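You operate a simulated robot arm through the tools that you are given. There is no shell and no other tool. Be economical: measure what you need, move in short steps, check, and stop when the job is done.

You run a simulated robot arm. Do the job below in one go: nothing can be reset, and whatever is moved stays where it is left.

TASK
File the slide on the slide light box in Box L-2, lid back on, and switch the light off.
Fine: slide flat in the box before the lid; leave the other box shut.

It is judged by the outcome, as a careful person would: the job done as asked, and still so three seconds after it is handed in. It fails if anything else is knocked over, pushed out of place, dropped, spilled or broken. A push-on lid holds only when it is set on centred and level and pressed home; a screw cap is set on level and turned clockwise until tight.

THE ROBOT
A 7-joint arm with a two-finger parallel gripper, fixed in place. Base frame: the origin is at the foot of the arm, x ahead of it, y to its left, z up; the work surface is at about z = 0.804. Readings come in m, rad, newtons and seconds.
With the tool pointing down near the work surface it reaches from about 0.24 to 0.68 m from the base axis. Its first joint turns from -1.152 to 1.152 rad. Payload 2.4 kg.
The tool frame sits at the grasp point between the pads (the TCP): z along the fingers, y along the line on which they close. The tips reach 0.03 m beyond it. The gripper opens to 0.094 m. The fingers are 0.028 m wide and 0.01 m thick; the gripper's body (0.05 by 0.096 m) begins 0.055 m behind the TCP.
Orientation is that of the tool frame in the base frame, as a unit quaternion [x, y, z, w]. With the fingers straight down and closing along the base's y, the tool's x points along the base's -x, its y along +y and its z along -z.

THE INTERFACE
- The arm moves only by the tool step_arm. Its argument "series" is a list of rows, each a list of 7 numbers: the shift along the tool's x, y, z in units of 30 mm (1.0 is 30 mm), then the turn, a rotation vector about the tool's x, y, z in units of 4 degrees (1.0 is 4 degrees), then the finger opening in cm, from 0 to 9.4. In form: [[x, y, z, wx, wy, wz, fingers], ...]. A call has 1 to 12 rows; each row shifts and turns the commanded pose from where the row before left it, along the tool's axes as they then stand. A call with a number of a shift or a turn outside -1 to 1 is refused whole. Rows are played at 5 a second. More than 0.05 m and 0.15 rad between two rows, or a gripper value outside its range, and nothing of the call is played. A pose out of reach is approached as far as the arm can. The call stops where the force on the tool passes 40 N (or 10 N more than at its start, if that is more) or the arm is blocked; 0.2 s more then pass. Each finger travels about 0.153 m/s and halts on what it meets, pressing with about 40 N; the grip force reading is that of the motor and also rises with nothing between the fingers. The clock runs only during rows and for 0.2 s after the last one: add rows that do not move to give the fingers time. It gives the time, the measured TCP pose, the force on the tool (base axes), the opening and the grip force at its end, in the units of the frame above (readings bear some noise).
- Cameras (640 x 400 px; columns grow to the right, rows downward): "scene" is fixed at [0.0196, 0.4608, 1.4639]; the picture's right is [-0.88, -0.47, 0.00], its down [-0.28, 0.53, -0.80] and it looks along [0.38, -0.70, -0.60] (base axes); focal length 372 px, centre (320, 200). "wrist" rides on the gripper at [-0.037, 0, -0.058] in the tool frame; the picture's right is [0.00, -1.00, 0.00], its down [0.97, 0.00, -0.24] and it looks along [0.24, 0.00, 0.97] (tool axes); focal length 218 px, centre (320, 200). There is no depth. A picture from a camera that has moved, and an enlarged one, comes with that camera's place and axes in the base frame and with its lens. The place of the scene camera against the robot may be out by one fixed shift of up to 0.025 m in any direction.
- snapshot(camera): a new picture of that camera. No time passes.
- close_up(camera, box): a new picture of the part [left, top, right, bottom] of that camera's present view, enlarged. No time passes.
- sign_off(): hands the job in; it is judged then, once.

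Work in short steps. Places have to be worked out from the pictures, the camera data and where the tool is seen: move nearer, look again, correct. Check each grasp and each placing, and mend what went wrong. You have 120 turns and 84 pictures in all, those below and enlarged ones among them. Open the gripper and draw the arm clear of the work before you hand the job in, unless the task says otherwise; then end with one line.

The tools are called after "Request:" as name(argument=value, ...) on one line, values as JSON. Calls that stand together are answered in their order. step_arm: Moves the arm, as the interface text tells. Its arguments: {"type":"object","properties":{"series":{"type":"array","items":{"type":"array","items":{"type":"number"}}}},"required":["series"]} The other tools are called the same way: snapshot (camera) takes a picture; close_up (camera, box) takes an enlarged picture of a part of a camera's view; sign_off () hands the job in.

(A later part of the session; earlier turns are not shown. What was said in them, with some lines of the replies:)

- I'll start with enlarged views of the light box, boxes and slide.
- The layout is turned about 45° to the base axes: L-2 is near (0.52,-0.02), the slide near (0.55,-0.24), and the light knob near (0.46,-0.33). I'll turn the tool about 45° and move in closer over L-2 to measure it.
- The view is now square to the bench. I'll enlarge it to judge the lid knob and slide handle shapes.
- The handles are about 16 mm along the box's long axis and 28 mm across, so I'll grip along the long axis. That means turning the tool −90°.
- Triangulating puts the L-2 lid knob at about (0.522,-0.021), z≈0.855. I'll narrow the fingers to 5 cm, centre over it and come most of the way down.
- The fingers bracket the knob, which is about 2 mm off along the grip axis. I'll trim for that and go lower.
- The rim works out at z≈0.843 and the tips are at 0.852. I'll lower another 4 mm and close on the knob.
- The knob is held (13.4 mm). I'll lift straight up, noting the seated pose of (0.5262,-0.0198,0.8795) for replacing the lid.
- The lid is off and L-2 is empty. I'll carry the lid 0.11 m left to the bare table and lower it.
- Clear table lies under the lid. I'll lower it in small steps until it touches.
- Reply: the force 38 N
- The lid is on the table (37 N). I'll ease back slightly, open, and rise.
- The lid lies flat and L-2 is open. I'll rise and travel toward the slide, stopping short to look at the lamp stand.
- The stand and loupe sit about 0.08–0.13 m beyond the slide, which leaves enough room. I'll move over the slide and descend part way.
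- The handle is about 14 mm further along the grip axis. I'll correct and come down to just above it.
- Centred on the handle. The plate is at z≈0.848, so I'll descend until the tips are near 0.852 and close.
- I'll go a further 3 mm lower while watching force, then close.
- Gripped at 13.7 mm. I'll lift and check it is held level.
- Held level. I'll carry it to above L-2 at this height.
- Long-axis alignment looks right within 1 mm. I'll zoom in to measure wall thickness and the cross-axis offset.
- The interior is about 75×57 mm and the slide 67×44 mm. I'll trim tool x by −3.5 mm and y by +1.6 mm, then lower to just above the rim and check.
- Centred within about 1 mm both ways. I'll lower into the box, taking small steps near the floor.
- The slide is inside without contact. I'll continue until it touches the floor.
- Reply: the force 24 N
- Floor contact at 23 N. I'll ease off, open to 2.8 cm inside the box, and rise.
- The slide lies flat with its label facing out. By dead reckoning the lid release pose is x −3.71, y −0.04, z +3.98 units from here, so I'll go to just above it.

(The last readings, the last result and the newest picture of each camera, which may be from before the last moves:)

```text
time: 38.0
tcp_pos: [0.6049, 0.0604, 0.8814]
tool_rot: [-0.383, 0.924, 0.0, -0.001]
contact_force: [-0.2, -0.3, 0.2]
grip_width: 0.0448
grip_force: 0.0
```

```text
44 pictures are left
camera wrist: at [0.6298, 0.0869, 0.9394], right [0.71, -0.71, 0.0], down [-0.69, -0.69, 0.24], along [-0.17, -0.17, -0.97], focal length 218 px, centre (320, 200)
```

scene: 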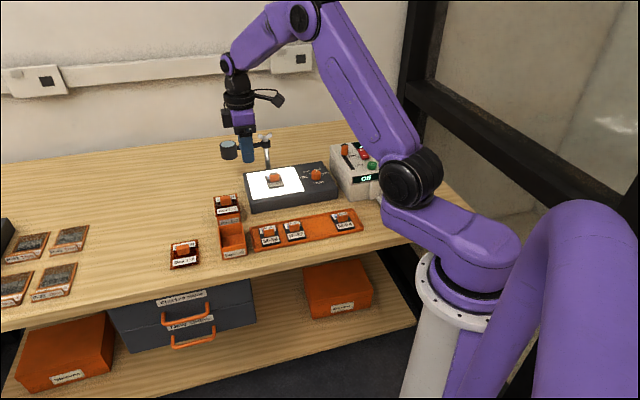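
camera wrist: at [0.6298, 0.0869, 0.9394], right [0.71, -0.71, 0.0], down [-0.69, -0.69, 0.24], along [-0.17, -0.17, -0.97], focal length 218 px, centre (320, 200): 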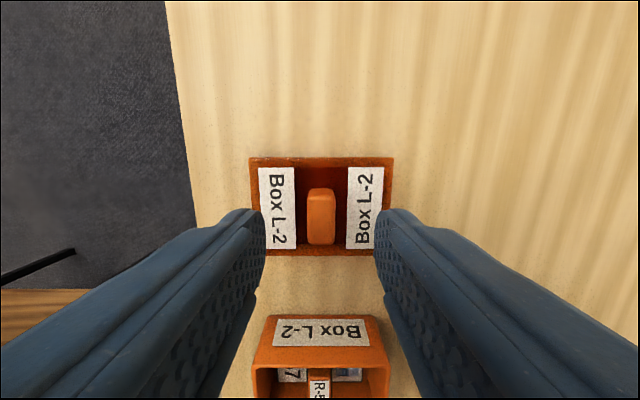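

Well aligned with the knob. I'll lower the remaining 1.28 units, grip, and lift.

Request:
step_arm(series=[[0, 0, 0.6, 0, 0, 0, 4.5], [0, 0, 0.5, 0, 0, 0, 4.5], [0, 0, 0.15, 0, 0, 0, 4.5], [0, 0, 0, 0, 0, 0, 3], [0, 0, 0, 0, 0, 0, 2], [0, 0, 0, 0, 0, 0, 1], [0, 0, 0, 0, 0, 0, 0.6], [0, 0, 0, 0, 0, 0, 0.6]])

Request:
step_arm(series=[[0, 0, -0.3, 0, 0, 0, 0.6], [0, 0, -0.7, 0, 0, 0, 0.6], [0, 0, -1, 0, 0, 0, 0.6], [0, 0, -0.5, 0, 0, 0, 0.6], [0.95, 0, 0, 0, 0, 0, 0.6], [0.95, 0, 0, 0, 0, 0, 0.6], [0.95, 0, 0, 0, 0, 0, 0.6], [0.95, 0, 0, 0, 0, 0, 0.6], [0, 0, 0, 0, 0, 0, 0.6]])

Request:
snapshot(camera="wrist")

Request:
close_up(camera="scene", box=[180, 160, 280, 262])

```text
time: 39.8
tcp_pos: [0.6045, 0.0607, 0.8458]
tool_rot: [-0.383, 0.924, 0.0, -0.001]
contact_force: [0.7, 0.5, -0.1]
grip_width: 0.0132
grip_force: 40.2
```

```text
time: 41.8
tcp_pos: [0.5251, -0.0221, 0.9197]
tool_rot: [-0.383, 0.924, 0.0, 0.0]
contact_force: [0.3, 0.3, -0.2]
grip_width: 0.0133
grip_force: 40.1
```

```text
43 pictures are left
camera wrist: at [0.5501, 0.005, 0.9775], right [0.71, -0.71, 0.0], down [-0.69, -0.69, 0.24], along [-0.17, -0.17, -0.97], focal length 218 px, centre (320, 200)
```

wrist: 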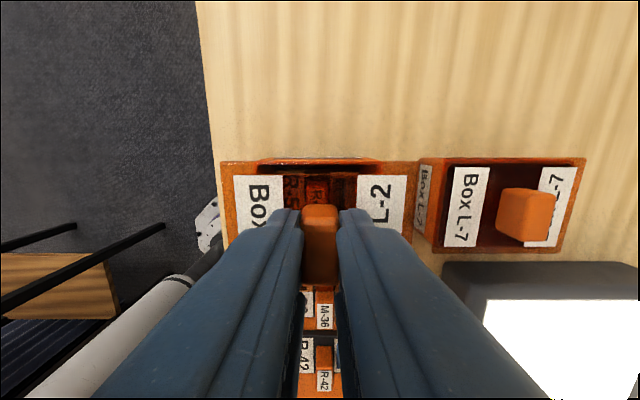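

```text
3.92 times, centred on (230, 211) of scene
camera zoom: at [0.0196, 0.4607, 1.4639], right [-0.88, -0.47, 0.0], down [-0.28, 0.53, -0.8], along [0.38, -0.7, -0.6], focal length 1459 px, centre (673, 157)
```

zoom: 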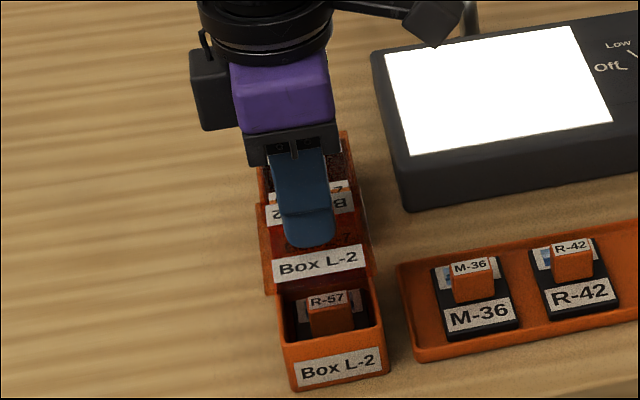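

The lid is over the box and the alignment matches the original lift within about 1 mm. I'll lower to just above the rim and check.

Request:
step_arm(series=[[0, 0, 0.5, 0, 0, 0, 0.6], [0, 0, 0.4, 0, 0, 0, 0.6], [0, 0, 0.1, 0, 0, 0, 0.6], [0, 0, 0, 0, 0, 0, 0.6]])

Request:
close_up(camera="wrist", box=[200, 130, 440, 290])

Request:
close_up(camera="scene", box=[195, 190, 265, 262])

```text
time: 42.8
tcp_pos: [0.5248, -0.021, 0.8893]
tool_rot: [-0.382, 0.924, 0.0, 0.0]
contact_force: [0.3, -0.7, 0.4]
grip_width: 0.0133
grip_force: 39.8
```

```text
2.50 times, centred on (320, 210) of wrist
camera zoom: at [0.5499, 0.0063, 0.9477], right [0.71, -0.71, 0.0], down [-0.69, -0.69, 0.24], along [-0.17, -0.17, -0.97], focal length 546 px, centre (320, 175)
```

zoom: 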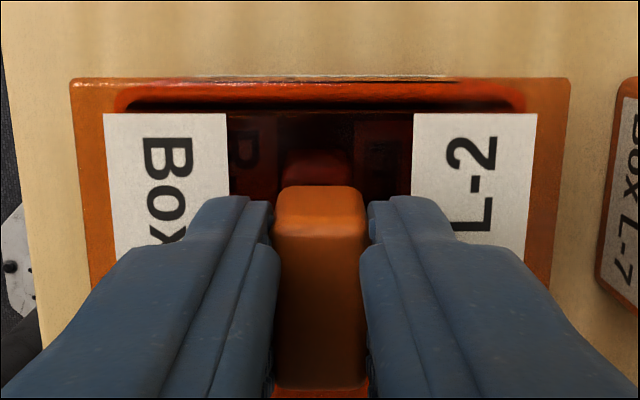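

```text
5.56 times, centred on (230, 226) of scene
camera zoom: at [0.0196, 0.4608, 1.4639], right [-0.88, -0.47, 0.0], down [-0.28, 0.53, -0.8], along [0.38, -0.7, -0.6], focal length 2066 px, centre (820, 56)
```

zoom: 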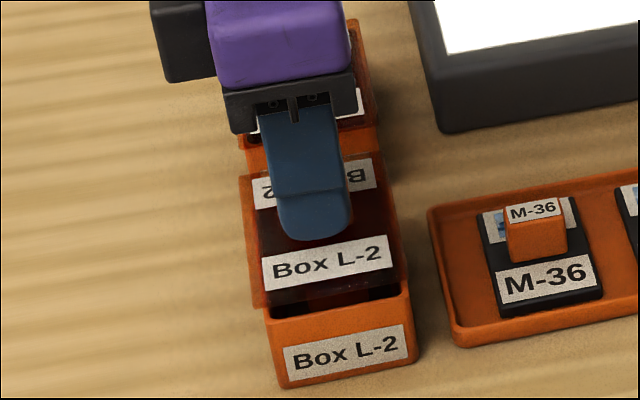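

The lid is centred. I'll lower it onto the rim in fine steps and press.

Request:
step_arm(series=[[0, 0, 0.1, 0, 0, 0, 0.6], [0, 0, 0.1, 0, 0, 0, 0.6], [0, 0, 0.07, 0, 0, 0, 0.6], [0, 0, 0.07, 0, 0, 0, 0.6], [0, 0, 0.05, 0, 0, 0, 0.6], [0, 0, 0, 0, 0, 0, 0.6]])

```text
time: 44.2
tcp_pos: [0.5243, -0.02, 0.8792]
tool_rot: [-0.383, 0.924, 0.0, 0.0]
contact_force: [-3.5, -1.1, 10.5]
grip_width: 0.0134
grip_force: 39.8
```

Request:
step_arm(series=[[0, 0, 0.05, 0, 0, 0, 0.6], [0, 0, 0.05, 0, 0, 0, 0.6], [0, 0, 0.05, 0, 0, 0, 0.6], [0, 0, 0.05, 0, 0, 0, 0.6], [0, 0, 0, 0, 0, 0, 0.6]])

Request:
close_up(camera="wrist", box=[200, 130, 440, 290])

Request:
close_up(camera="scene", box=[195, 190, 265, 262])

```text
time: 45.4
tcp_pos: [0.5256, -0.02, 0.874]
tool_rot: [-0.383, 0.924, -0.001, 0.002]
contact_force: [-1.3, 3.5, 37.5]
grip_width: 0.0137
grip_force: 40.2
```

```text
2.50 times, centred on (320, 210) of wrist
camera zoom: at [0.5502, 0.0066, 0.9326], right [0.71, -0.71, 0.0], down [-0.69, -0.69, 0.24], along [-0.16, -0.17, -0.97], focal length 546 px, centre (320, 175)
```

zoom: 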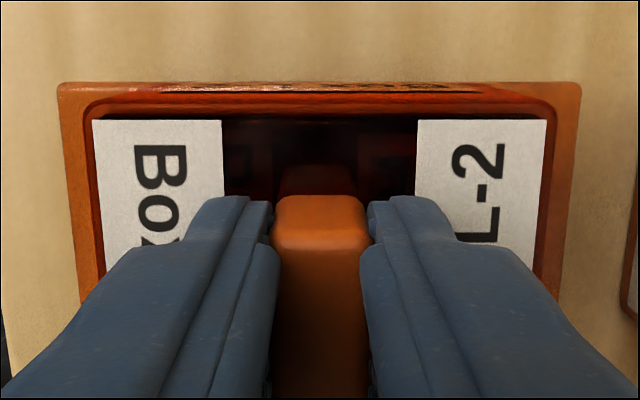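

```text
5.56 times, centred on (230, 226) of scene
camera zoom: at [0.019, 0.4608, 1.4639], right [-0.88, -0.47, 0.0], down [-0.28, 0.53, -0.8], along [0.38, -0.71, -0.6], focal length 2066 px, centre (820, 56)
```

zoom: 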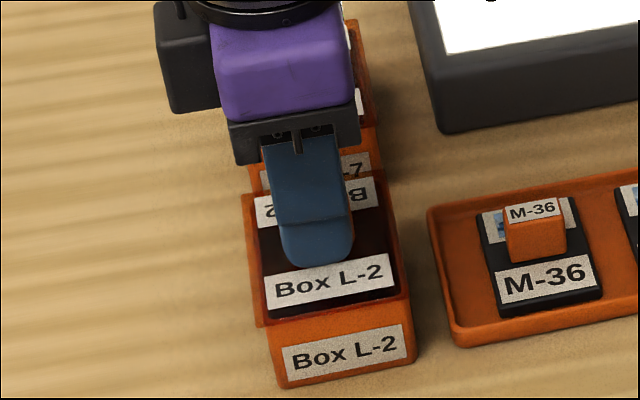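

The lid is back at its original seated height (image scale matches), and the fingers slid about 4 mm down the knob under the 37 N press. I'll release, rise, and inspect.

Request:
step_arm(series=[[0, 0, -0.1, 0, 0, 0, 0.6], [0, 0, -0.1, 0, 0, 0, 1.6], [0, 0, 0, 0, 0, 0, 3], [0, 0, 0, 0, 0, 0, 4.5], [0, 0, -0.5, 0, 0, 0, 4.5], [0, 0, -0.9, 0, 0, 0, 4.5], [0, 0, 0, 0, 0, 0, 4.5]])

Request:
snapshot(camera="wrist")

Request:
close_up(camera="scene", box=[195, 180, 265, 262])

```text
time: 47.0
tcp_pos: [0.5239, -0.0193, 0.9207]
tool_rot: [-0.384, 0.923, 0.0, 0.0]
contact_force: [0.4, -0.3, -0.1]
grip_width: 0.045
grip_force: 0.0
```

```text
37 pictures are left
camera wrist: at [0.5499, 0.0073, 0.9788], right [0.71, -0.71, 0.0], down [-0.69, -0.69, 0.24], along [-0.17, -0.17, -0.97], focal length 218 px, centre (320, 200)
```

wrist: 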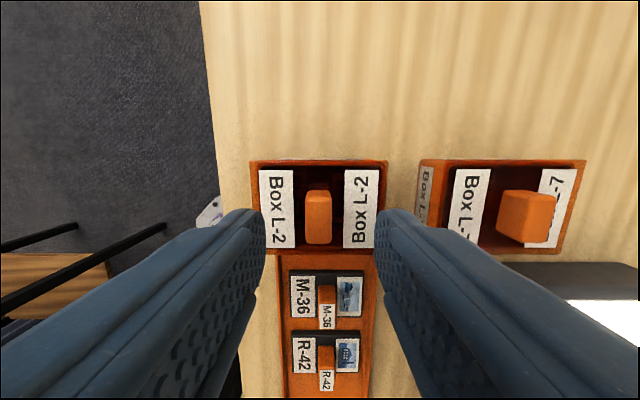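

```text
4.88 times, centred on (230, 221) of scene
camera zoom: at [0.0196, 0.4608, 1.4639], right [-0.88, -0.47, 0.0], down [-0.28, 0.53, -0.8], along [0.38, -0.7, -0.6], focal length 1814 px, centre (759, 98)
```

zoom: 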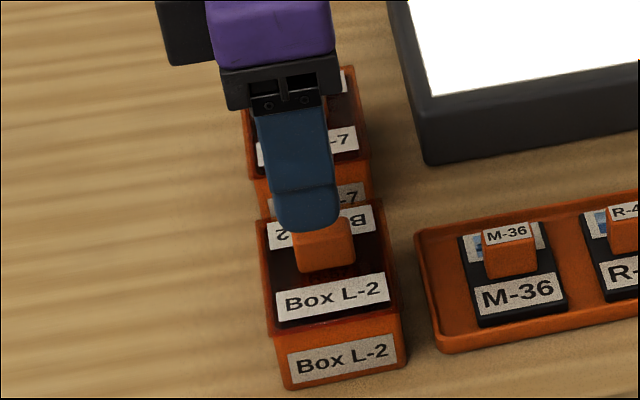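

The lid sits level, matching the original appearance. For certainty I'll close the fingers and press down on top of the knob.

Request:
step_arm(series=[[0, 0.03, 0, 0, 0, 0, 2], [0, 0, 0, 0, 0, 0, 0], [0, 0, 0.3, 0, 0, 0, 0], [0, 0, 0.2, 0, 0, 0, 0], [0, 0, 0.1, 0, 0, 0, 0], [0, 0, 0.1, 0, 0, 0, 0], [0, 0, 0.06, 0, 0, 0, 0], [0, 0, 0.06, 0, 0, 0, 0], [0, 0, 0.06, 0, 0, 0, 0], [0, 0, 0, 0, 0, 0, 0]])

```text
time: 49.2
tcp_pos: [0.5256, -0.0189, 0.8951]
tool_rot: [-0.383, 0.924, 0.0, 0.002]
contact_force: [-6.6, 0.1, 29.0]
grip_width: 0.0001
grip_force: 33.2
```

Request:
step_arm(series=[[0, 0, 0.03, 0, 0, 0, 0], [0, 0, 0.03, 0, 0, 0, 0], [0, 0, 0.03, 0, 0, 0, 0], [0, 0, 0, 0, 0, 0, 0]])

```text
time: 49.6
tcp_pos: [0.5261, -0.019, 0.8956]
tool_rot: [-0.382, 0.924, -0.002, 0.002]
contact_force: [-2.7, -0.8, 10.8]
grip_width: 0.0
grip_force: 33.1
stopped in row 2: the force on the tool passed its limit (the readings are from after the stop); the commanded pose is now the measured one
```

The lid is firm at 40 N. I'll rise and travel to above the light knob to view it.

Request:
step_arm(series=[[0, 0, -0.8, 0, 0, 0, 0], [0, 0, -1, 0, 0, 0, 2], [0, 0, -1, 0, 0, 0, 4.5], [0, 0, -0.8, 0, 0, 0, 4.5], [0.9, -0.65, 0, 0, 0, 0, 4.5], [0.9, -0.65, 0, 0, 0, 0, 4.5], [0.9, -0.65, 0, 0, 0, 0, 4.5], [0.9, -0.65, 0, 0, 0, 0, 4.5], [0.9, -0.65, 0, 0, 0, 0, 4.5], [0.9, -0.65, 0, 0, 0, 0, 4.5], [0.9, -0.65, 0, 0, 0, 0, 4.5], [0, 0, 0, 0, 0, 0, 4.5]])

Request:
snapshot(camera="wrist")

Request:
snapshot(camera="scene")

```text
time: 52.2
tcp_pos: [0.488, -0.2498, 1.0024]
tool_rot: [-0.382, 0.924, -0.001, 0.002]
contact_force: [0.5, -0.3, -0.3]
grip_width: 0.0451
grip_force: 0.1
```

```text
35 pictures are left
camera wrist: at [0.5129, -0.2247, 1.0608], right [0.71, -0.71, 0.0], down [-0.69, -0.69, 0.24], along [-0.17, -0.17, -0.97], focal length 218 px, centre (320, 200)
```

wrist: 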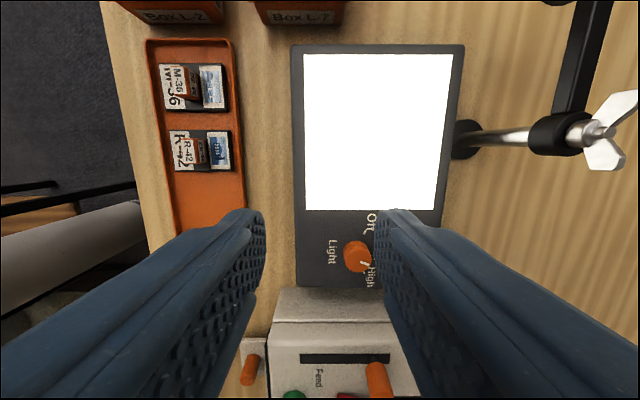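

```text
34 pictures are left
```

scene: 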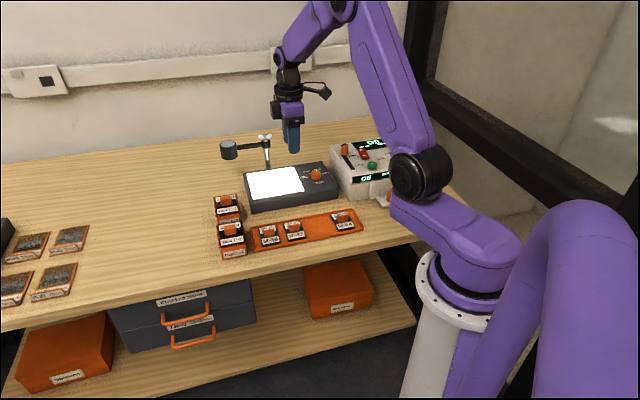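

The light knob is near (0.463,-0.325). I'll move over it to read the pointer and ticks.

Request:
step_arm(series=[[0.7, -0.4, 0, 0, 0, 0, 4.5], [0.7, -0.4, 0, 0, 0, 0, 4.5], [0.6, -0.38, 0.3, 0, 0, 0, 6], [0, 0, 0, 0, 0, 0, 6]])

Request:
snapshot(camera="wrist")

Request:
close_up(camera="wrist", box=[240, 150, 400, 250])

```text
time: 53.2
tcp_pos: [0.4703, -0.3193, 0.9935]
tool_rot: [-0.383, 0.924, -0.001, 0.003]
contact_force: [-0.5, -0.6, -0.4]
grip_width: 0.0599
grip_force: 0.0
```

```text
33 pictures are left
camera wrist: at [0.4965, -0.292, 1.0521], right [0.71, -0.71, 0.0], down [-0.69, -0.69, 0.24], along [-0.17, -0.17, -0.97], focal length 218 px, centre (320, 200)
```

wrist: 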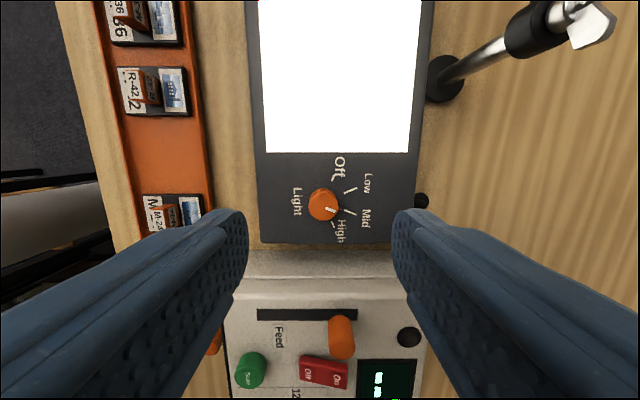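

```text
4.00 times, centred on (320, 200) of wrist
camera zoom: at [0.4965, -0.292, 1.0521], right [0.71, -0.71, 0.0], down [-0.69, -0.69, 0.24], along [-0.17, -0.17, -0.97], focal length 873 px, centre (320, 200)
```

zoom: 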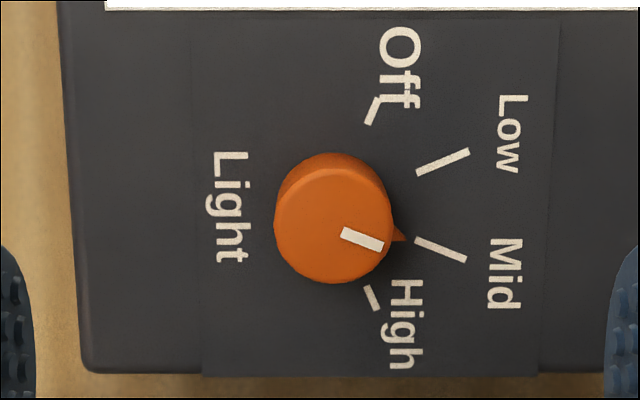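

The pointer is at Mid (−22.5°) and Off is at +67.5°, so I need a 90° counter-clockwise turn. I'll centre over the knob and pre-rotate the tool +90° so it can turn back.

Request:
step_arm(series=[[0.5, -0.12, 0, 0, 0, 1, 6], [0, 0, 0, 0, 0, 1, 6], [0, 0, 0, 0, 0, 1, 6], [0, 0, 0, 0, 0, 1, 6], [0, 0, 0, 0, 0, 1, 6], [0, 0, 0, 0, 0, 1, 6], [0, 0, 0, 0, 0, 1, 6], [0, 0, 0, 0, 0, 1, 6], [0, 0, 0, 0, 0, 1, 6], [0, 0, 0, 0, 0, 1, 6], [0, 0, 0, 0, 0, 1, 6], [0, 0, 0, 0, 0, 1, 6]])

Request:
step_arm(series=[[0, 0, 0, 0, 0, 1, 6], [0, 0, 0, 0, 0, 1, 6], [0, 0, 0, 0, 0, 1, 6], [0, 0, 0, 0, 0, 1, 6], [0, 0, 0, 0, 0, 1, 6], [0, 0, 0, 0, 0, 1, 6], [0, 0, 0, 0, 0, 1, 6], [0, 0, 0, 0, 0, 1, 6], [0, 0, 0, 0, 0, 1, 6], [0, 0, 0, 0, 0, 1, 6], [0, 0, 0, 0, 0, 0.5, 6], [0, 0, 0, 0, 0, 0, 6]])

Request:
snapshot(camera="wrist")

```text
time: 55.8
tcp_pos: [0.462, -0.3308, 0.9931]
tool_rot: [0.027, 1.0, 0.0, 0.002]
contact_force: [-0.5, 0.1, 0.0]
grip_width: 0.0599
grip_force: 0.1
```

```text
time: 58.4
tcp_pos: [0.4632, -0.3293, 0.9946]
tool_rot: [0.384, 0.923, 0.0, 0.002]
contact_force: [-0.2, 0.4, 0.4]
grip_width: 0.0599
grip_force: 0.0
```

```text
31 pictures are left
camera wrist: at [0.4873, -0.3559, 1.052], right [-0.71, -0.71, 0.0], down [-0.69, 0.69, 0.24], along [-0.17, 0.17, -0.97], focal length 218 px, centre (320, 200)
```

wrist: 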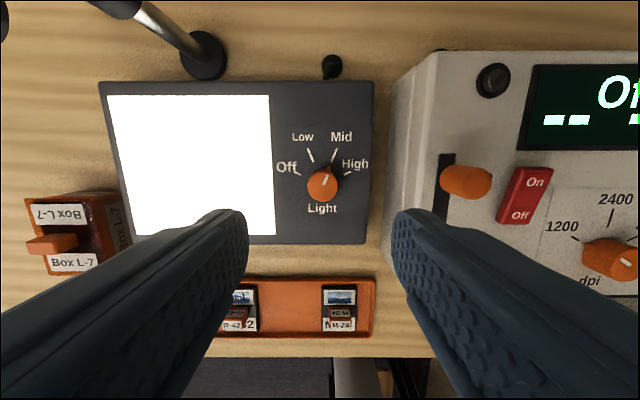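

The knob is nearly centred and the device on the right is clear of the fingers. I'll trim, narrow to 4.5 cm, and descend to just above the knob.

Request:
step_arm(series=[[-0.13, -0.06, 0.5, 0, 0, 0, 4.8], [0, 0, 0.9, 0, 0, 0, 4.8], [0, 0, 0.9, 0, 0, 0, 4.8], [0, 0, 0.5, 0, 0, 0, 4.8], [0, 0, 0, 0, 0, 0, 4.8]])

Request:
snapshot(camera="wrist")

Request:
close_up(camera="scene", box=[270, 120, 400, 210])

```text
time: 59.6
tcp_pos: [0.4635, -0.3354, 0.9095]
tool_rot: [0.383, 0.924, 0.001, 0.001]
contact_force: [0.4, -0.1, -0.2]
grip_width: 0.0482
grip_force: 0.2
```

```text
30 pictures are left
camera wrist: at [0.4889, -0.3605, 0.9675], right [-0.71, -0.71, 0.0], down [-0.69, 0.69, 0.24], along [-0.17, 0.17, -0.97], focal length 218 px, centre (320, 200)
```

wrist: 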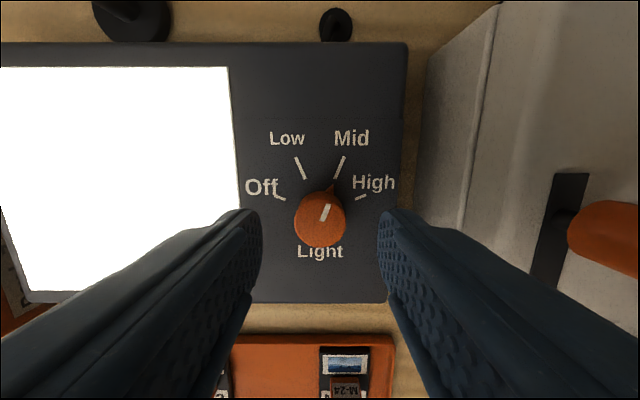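

```text
4.44 times, centred on (335, 165) of scene
camera zoom: at [0.0196, 0.4608, 1.4639], right [-0.88, -0.47, 0.0], down [-0.28, 0.53, -0.8], along [0.38, -0.7, -0.6], focal length 1653 px, centre (253, 356)
```

zoom: 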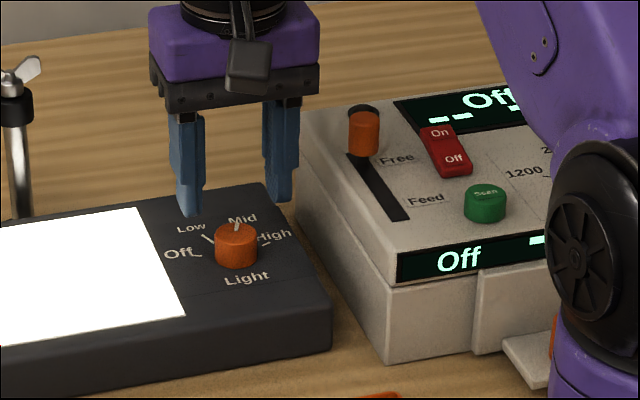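

Perfectly centred. I'll descend with tips to z≈0.847 and close on the knob.

Request:
step_arm(series=[[0, 0, 0.5, 0, 0, 0, 4.8], [0, 0, 0.35, 0, 0, 0, 4.8], [0, 0, 0.2, 0, 0, 0, 4.8], [0, 0, 0, 0, 0, 0, 3.6], [0, 0, 0, 0, 0, 0, 2.8], [0, 0, 0, 0, 0, 0, 2.2], [0, 0, 0, 0, 0, 0, 1.8], [0, 0, 0, 0, 0, 0, 1.8]])

Request:
snapshot(camera="wrist")

```text
time: 61.4
tcp_pos: [0.4643, -0.3338, 0.8785]
tool_rot: [0.383, 0.924, 0.0, 0.002]
contact_force: [-0.8, -4.7, -2.6]
grip_width: 0.0271
grip_force: 44.7
```

```text
28 pictures are left
camera wrist: at [0.4885, -0.3602, 0.9368], right [-0.71, -0.71, 0.0], down [-0.69, 0.69, 0.24], along [-0.17, 0.17, -0.97], focal length 218 px, centre (320, 200)
```

wrist: 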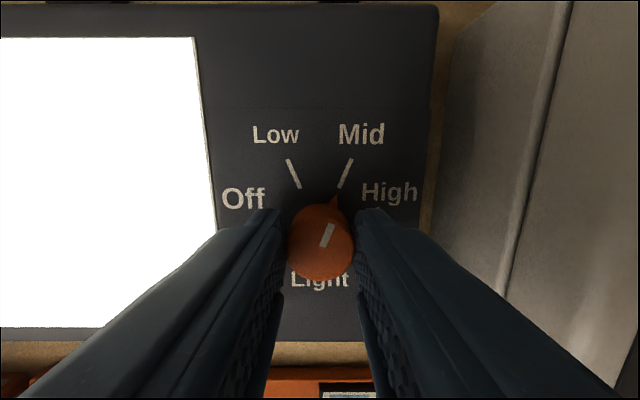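

The knob is gripped. I'll turn counter-clockwise, the first 48°.

Request:
step_arm(series=[[0, 0, 0, 0, 0, -1, 1.8], [0, 0, 0, 0, 0, -1, 1.8], [0, 0, 0, 0, 0, -1, 1.8], [0, 0, 0, 0, 0, -1, 1.8], [0, 0, 0, 0, 0, -1, 1.8], [0, 0, 0, 0, 0, -1, 1.8], [0, 0, 0, 0, 0, -1, 1.8], [0, 0, 0, 0, 0, -1, 1.8], [0, 0, 0, 0, 0, -1, 1.8], [0, 0, 0, 0, 0, -1, 1.8], [0, 0, 0, 0, 0, -1, 1.8], [0, 0, 0, 0, 0, -1, 1.8]])

Request:
snapshot(camera="wrist")

```text
time: 64.0
tcp_pos: [0.4641, -0.3335, 0.8776]
tool_rot: [-0.027, 1.0, 0.001, 0.002]
contact_force: [-4.2, 17.1, 22.0]
grip_width: 0.0271
grip_force: 45.0
```

```text
27 pictures are left
camera wrist: at [0.5001, -0.3305, 0.9368], right [0.06, -1.0, 0.0], down [-0.97, -0.05, 0.24], along [-0.24, -0.01, -0.97], focal length 218 px, centre (320, 200)
```

wrist: 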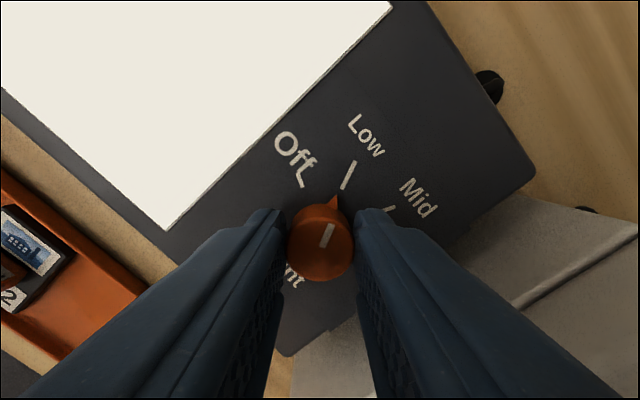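

The knob is turning and the light has dimmed to Low. I'll continue the remaining 42°.

Request:
step_arm(series=[[0, 0, 0, 0, 0, -1, 1.8], [0, 0, 0, 0, 0, -1, 1.8], [0, 0, 0, 0, 0, -1, 1.8], [0, 0, 0, 0, 0, -1, 1.8], [0, 0, 0, 0, 0, -1, 1.8], [0, 0, 0, 0, 0, -1, 1.8], [0, 0, 0, 0, 0, -1, 1.8], [0, 0, 0, 0, 0, -1, 1.8], [0, 0, 0, 0, 0, -1, 1.8], [0, 0, 0, 0, 0, -1, 1.8], [0, 0, 0, 0, 0, -0.5, 1.8], [0, 0, 0, 0, 0, 0, 1.8]])

Request:
snapshot(camera="wrist")

```text
time: 65.6
tcp_pos: [0.4642, -0.3321, 0.8787]
tool_rot: [-0.257, 0.966, 0.003, 0.0]
contact_force: [-3.3, 3.4, 8.5]
grip_width: 0.0269
grip_force: 45.2
stopped in row 7: the force on the tool passed its limit (the readings are from after the stop); the commanded pose is now the measured one
```

```text
26 pictures are left
camera wrist: at [0.4953, -0.3135, 0.9366], right [0.5, -0.87, 0.0], down [-0.84, -0.48, 0.24], along [-0.21, -0.11, -0.97], focal length 218 px, centre (320, 200)
```

wrist: 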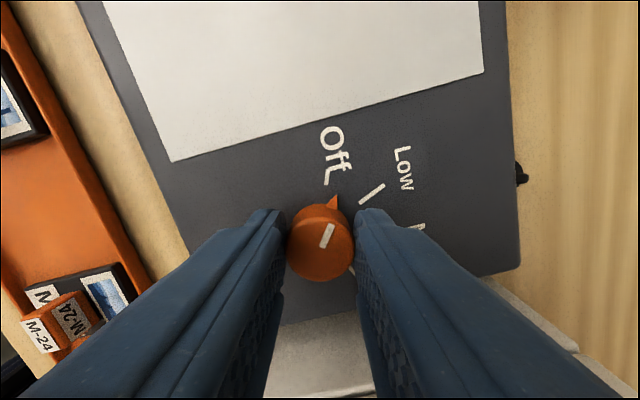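

The force limit stopped the turn with about 15° to go, and the panel already looks dark. The command is now at the measured pose, so I'll continue gently.

Request:
step_arm(series=[[0, 0, 0, 0, 0, -0.8, 1.8], [0, 0, 0, 0, 0, -0.8, 1.8], [0, 0, 0, 0, 0, -0.8, 1.8], [0, 0, 0, 0, 0, -0.8, 1.8], [0, 0, 0, 0, 0, -0.6, 1.8], [0, 0, 0, 0, 0, 0, 1.8]])

Request:
snapshot(camera="wrist")

```text
time: 67.0
tcp_pos: [0.4648, -0.3316, 0.8777]
tool_rot: [-0.383, 0.924, 0.003, 0.0]
contact_force: [-9.3, 12.5, 23.2]
grip_width: 0.0271
grip_force: 44.9
```

```text
25 pictures are left
camera wrist: at [0.4891, -0.3053, 0.9366], right [0.71, -0.71, 0.0], down [-0.69, -0.69, 0.24], along [-0.17, -0.16, -0.97], focal length 218 px, centre (320, 200)
```

wrist: 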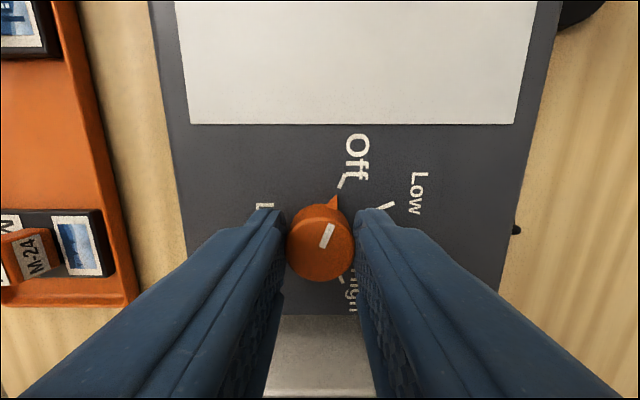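

The pointer now lines up with the Off tick and the panel is unlit. I'll open gently and rise.

Request:
step_arm(series=[[0, 0, 0, 0, 0, 0, 2.8], [0, 0, 0, 0, 0, 0, 4.5], [0, 0, -0.4, 0, 0, 0, 4.5], [0, 0, -0.9, 0, 0, 0, 4.5], [0, 0, -1, 0, 0, 0, 4.5], [0, 0, -1, 0, 0, 0, 4.5], [0, 0, -1, 0, 0, 0, 4.5], [0, 0, 0, 0, 0, 0, 4.5]])

Request:
close_up(camera="wrist", box=[240, 130, 400, 250])

Request:
snapshot(camera="scene")

```text
time: 68.8
tcp_pos: [0.4643, -0.3322, 1.01]
tool_rot: [-0.382, 0.924, 0.002, 0.0]
contact_force: [-0.8, 0.9, 0.5]
grip_width: 0.045
grip_force: 0.1
```

```text
3.33 times, centred on (320, 190) of wrist
camera zoom: at [0.4894, -0.3066, 1.0688], right [0.71, -0.71, 0.0], down [-0.69, -0.69, 0.24], along [-0.17, -0.17, -0.97], focal length 728 px, centre (320, 233)
```

zoom: 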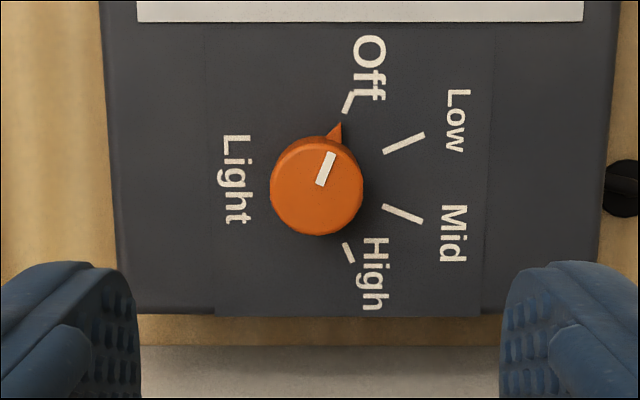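

```text
23 pictures are left
```

scene: 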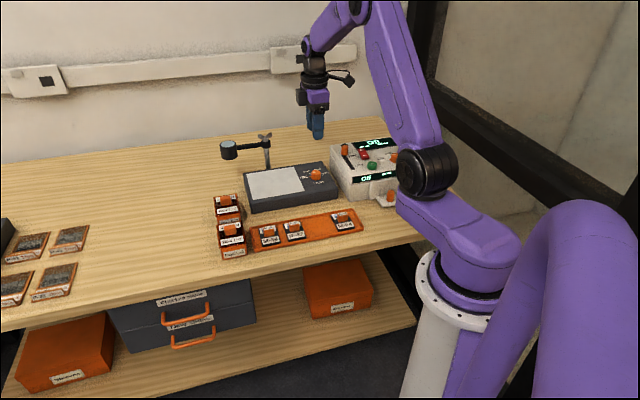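

The light is off with the pointer on Off. I'll draw the arm up and back and take a final look at the boxes.

Request:
step_arm(series=[[0, 0, -1, 0, 0, 0, 4.5], [0, 0, -1, 0, 0, 0, 4.5], [0, 0, 0, 0, 0, 0, 4.5]])

Request:
close_up(camera="scene", box=[200, 130, 400, 262])

Request:
close_up(camera="scene", box=[205, 185, 265, 262])

```text
time: 69.6
tcp_pos: [0.4647, -0.3331, 1.0671]
tool_rot: [-0.381, 0.924, 0.002, 0.001]
contact_force: [0.1, -0.5, 0.6]
grip_width: 0.0453
grip_force: 0.0
```

```text
3.03 times, centred on (300, 196) of scene
camera zoom: at [0.0196, 0.4608, 1.4639], right [-0.88, -0.47, 0.0], down [-0.28, 0.53, -0.8], along [0.38, -0.7, -0.6], focal length 1127 px, centre (381, 212)
```

zoom: 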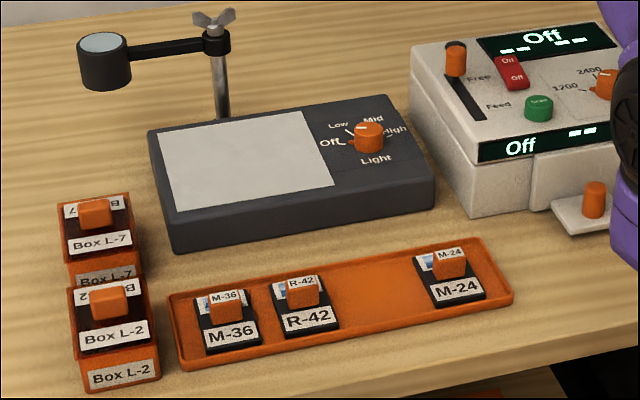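

```text
5.19 times, centred on (235, 224) of scene
camera zoom: at [0.0196, 0.4608, 1.4639], right [-0.88, -0.47, 0.0], down [-0.28, 0.53, -0.8], along [0.38, -0.7, -0.6], focal length 1932 px, centre (762, 78)
```

zoom: 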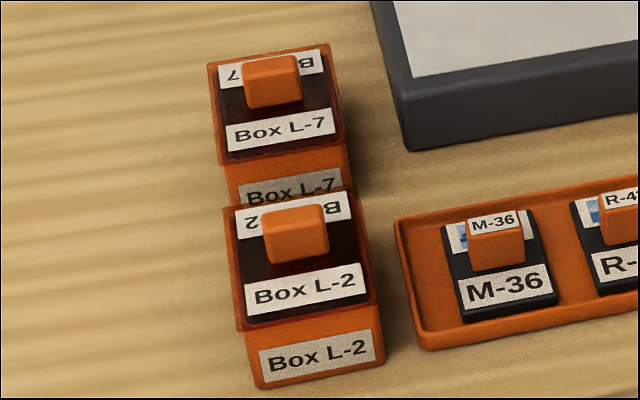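

The lid is on level, the other items are where they were, the light is off, and the arm is clear. I'm handing in.

Request:
sign_off()

```text
The job is handed in.
```

Slide R-57 is flat in Box L-2 with the lid pressed back on, the light is switched off, and Box L-7 was left shut.
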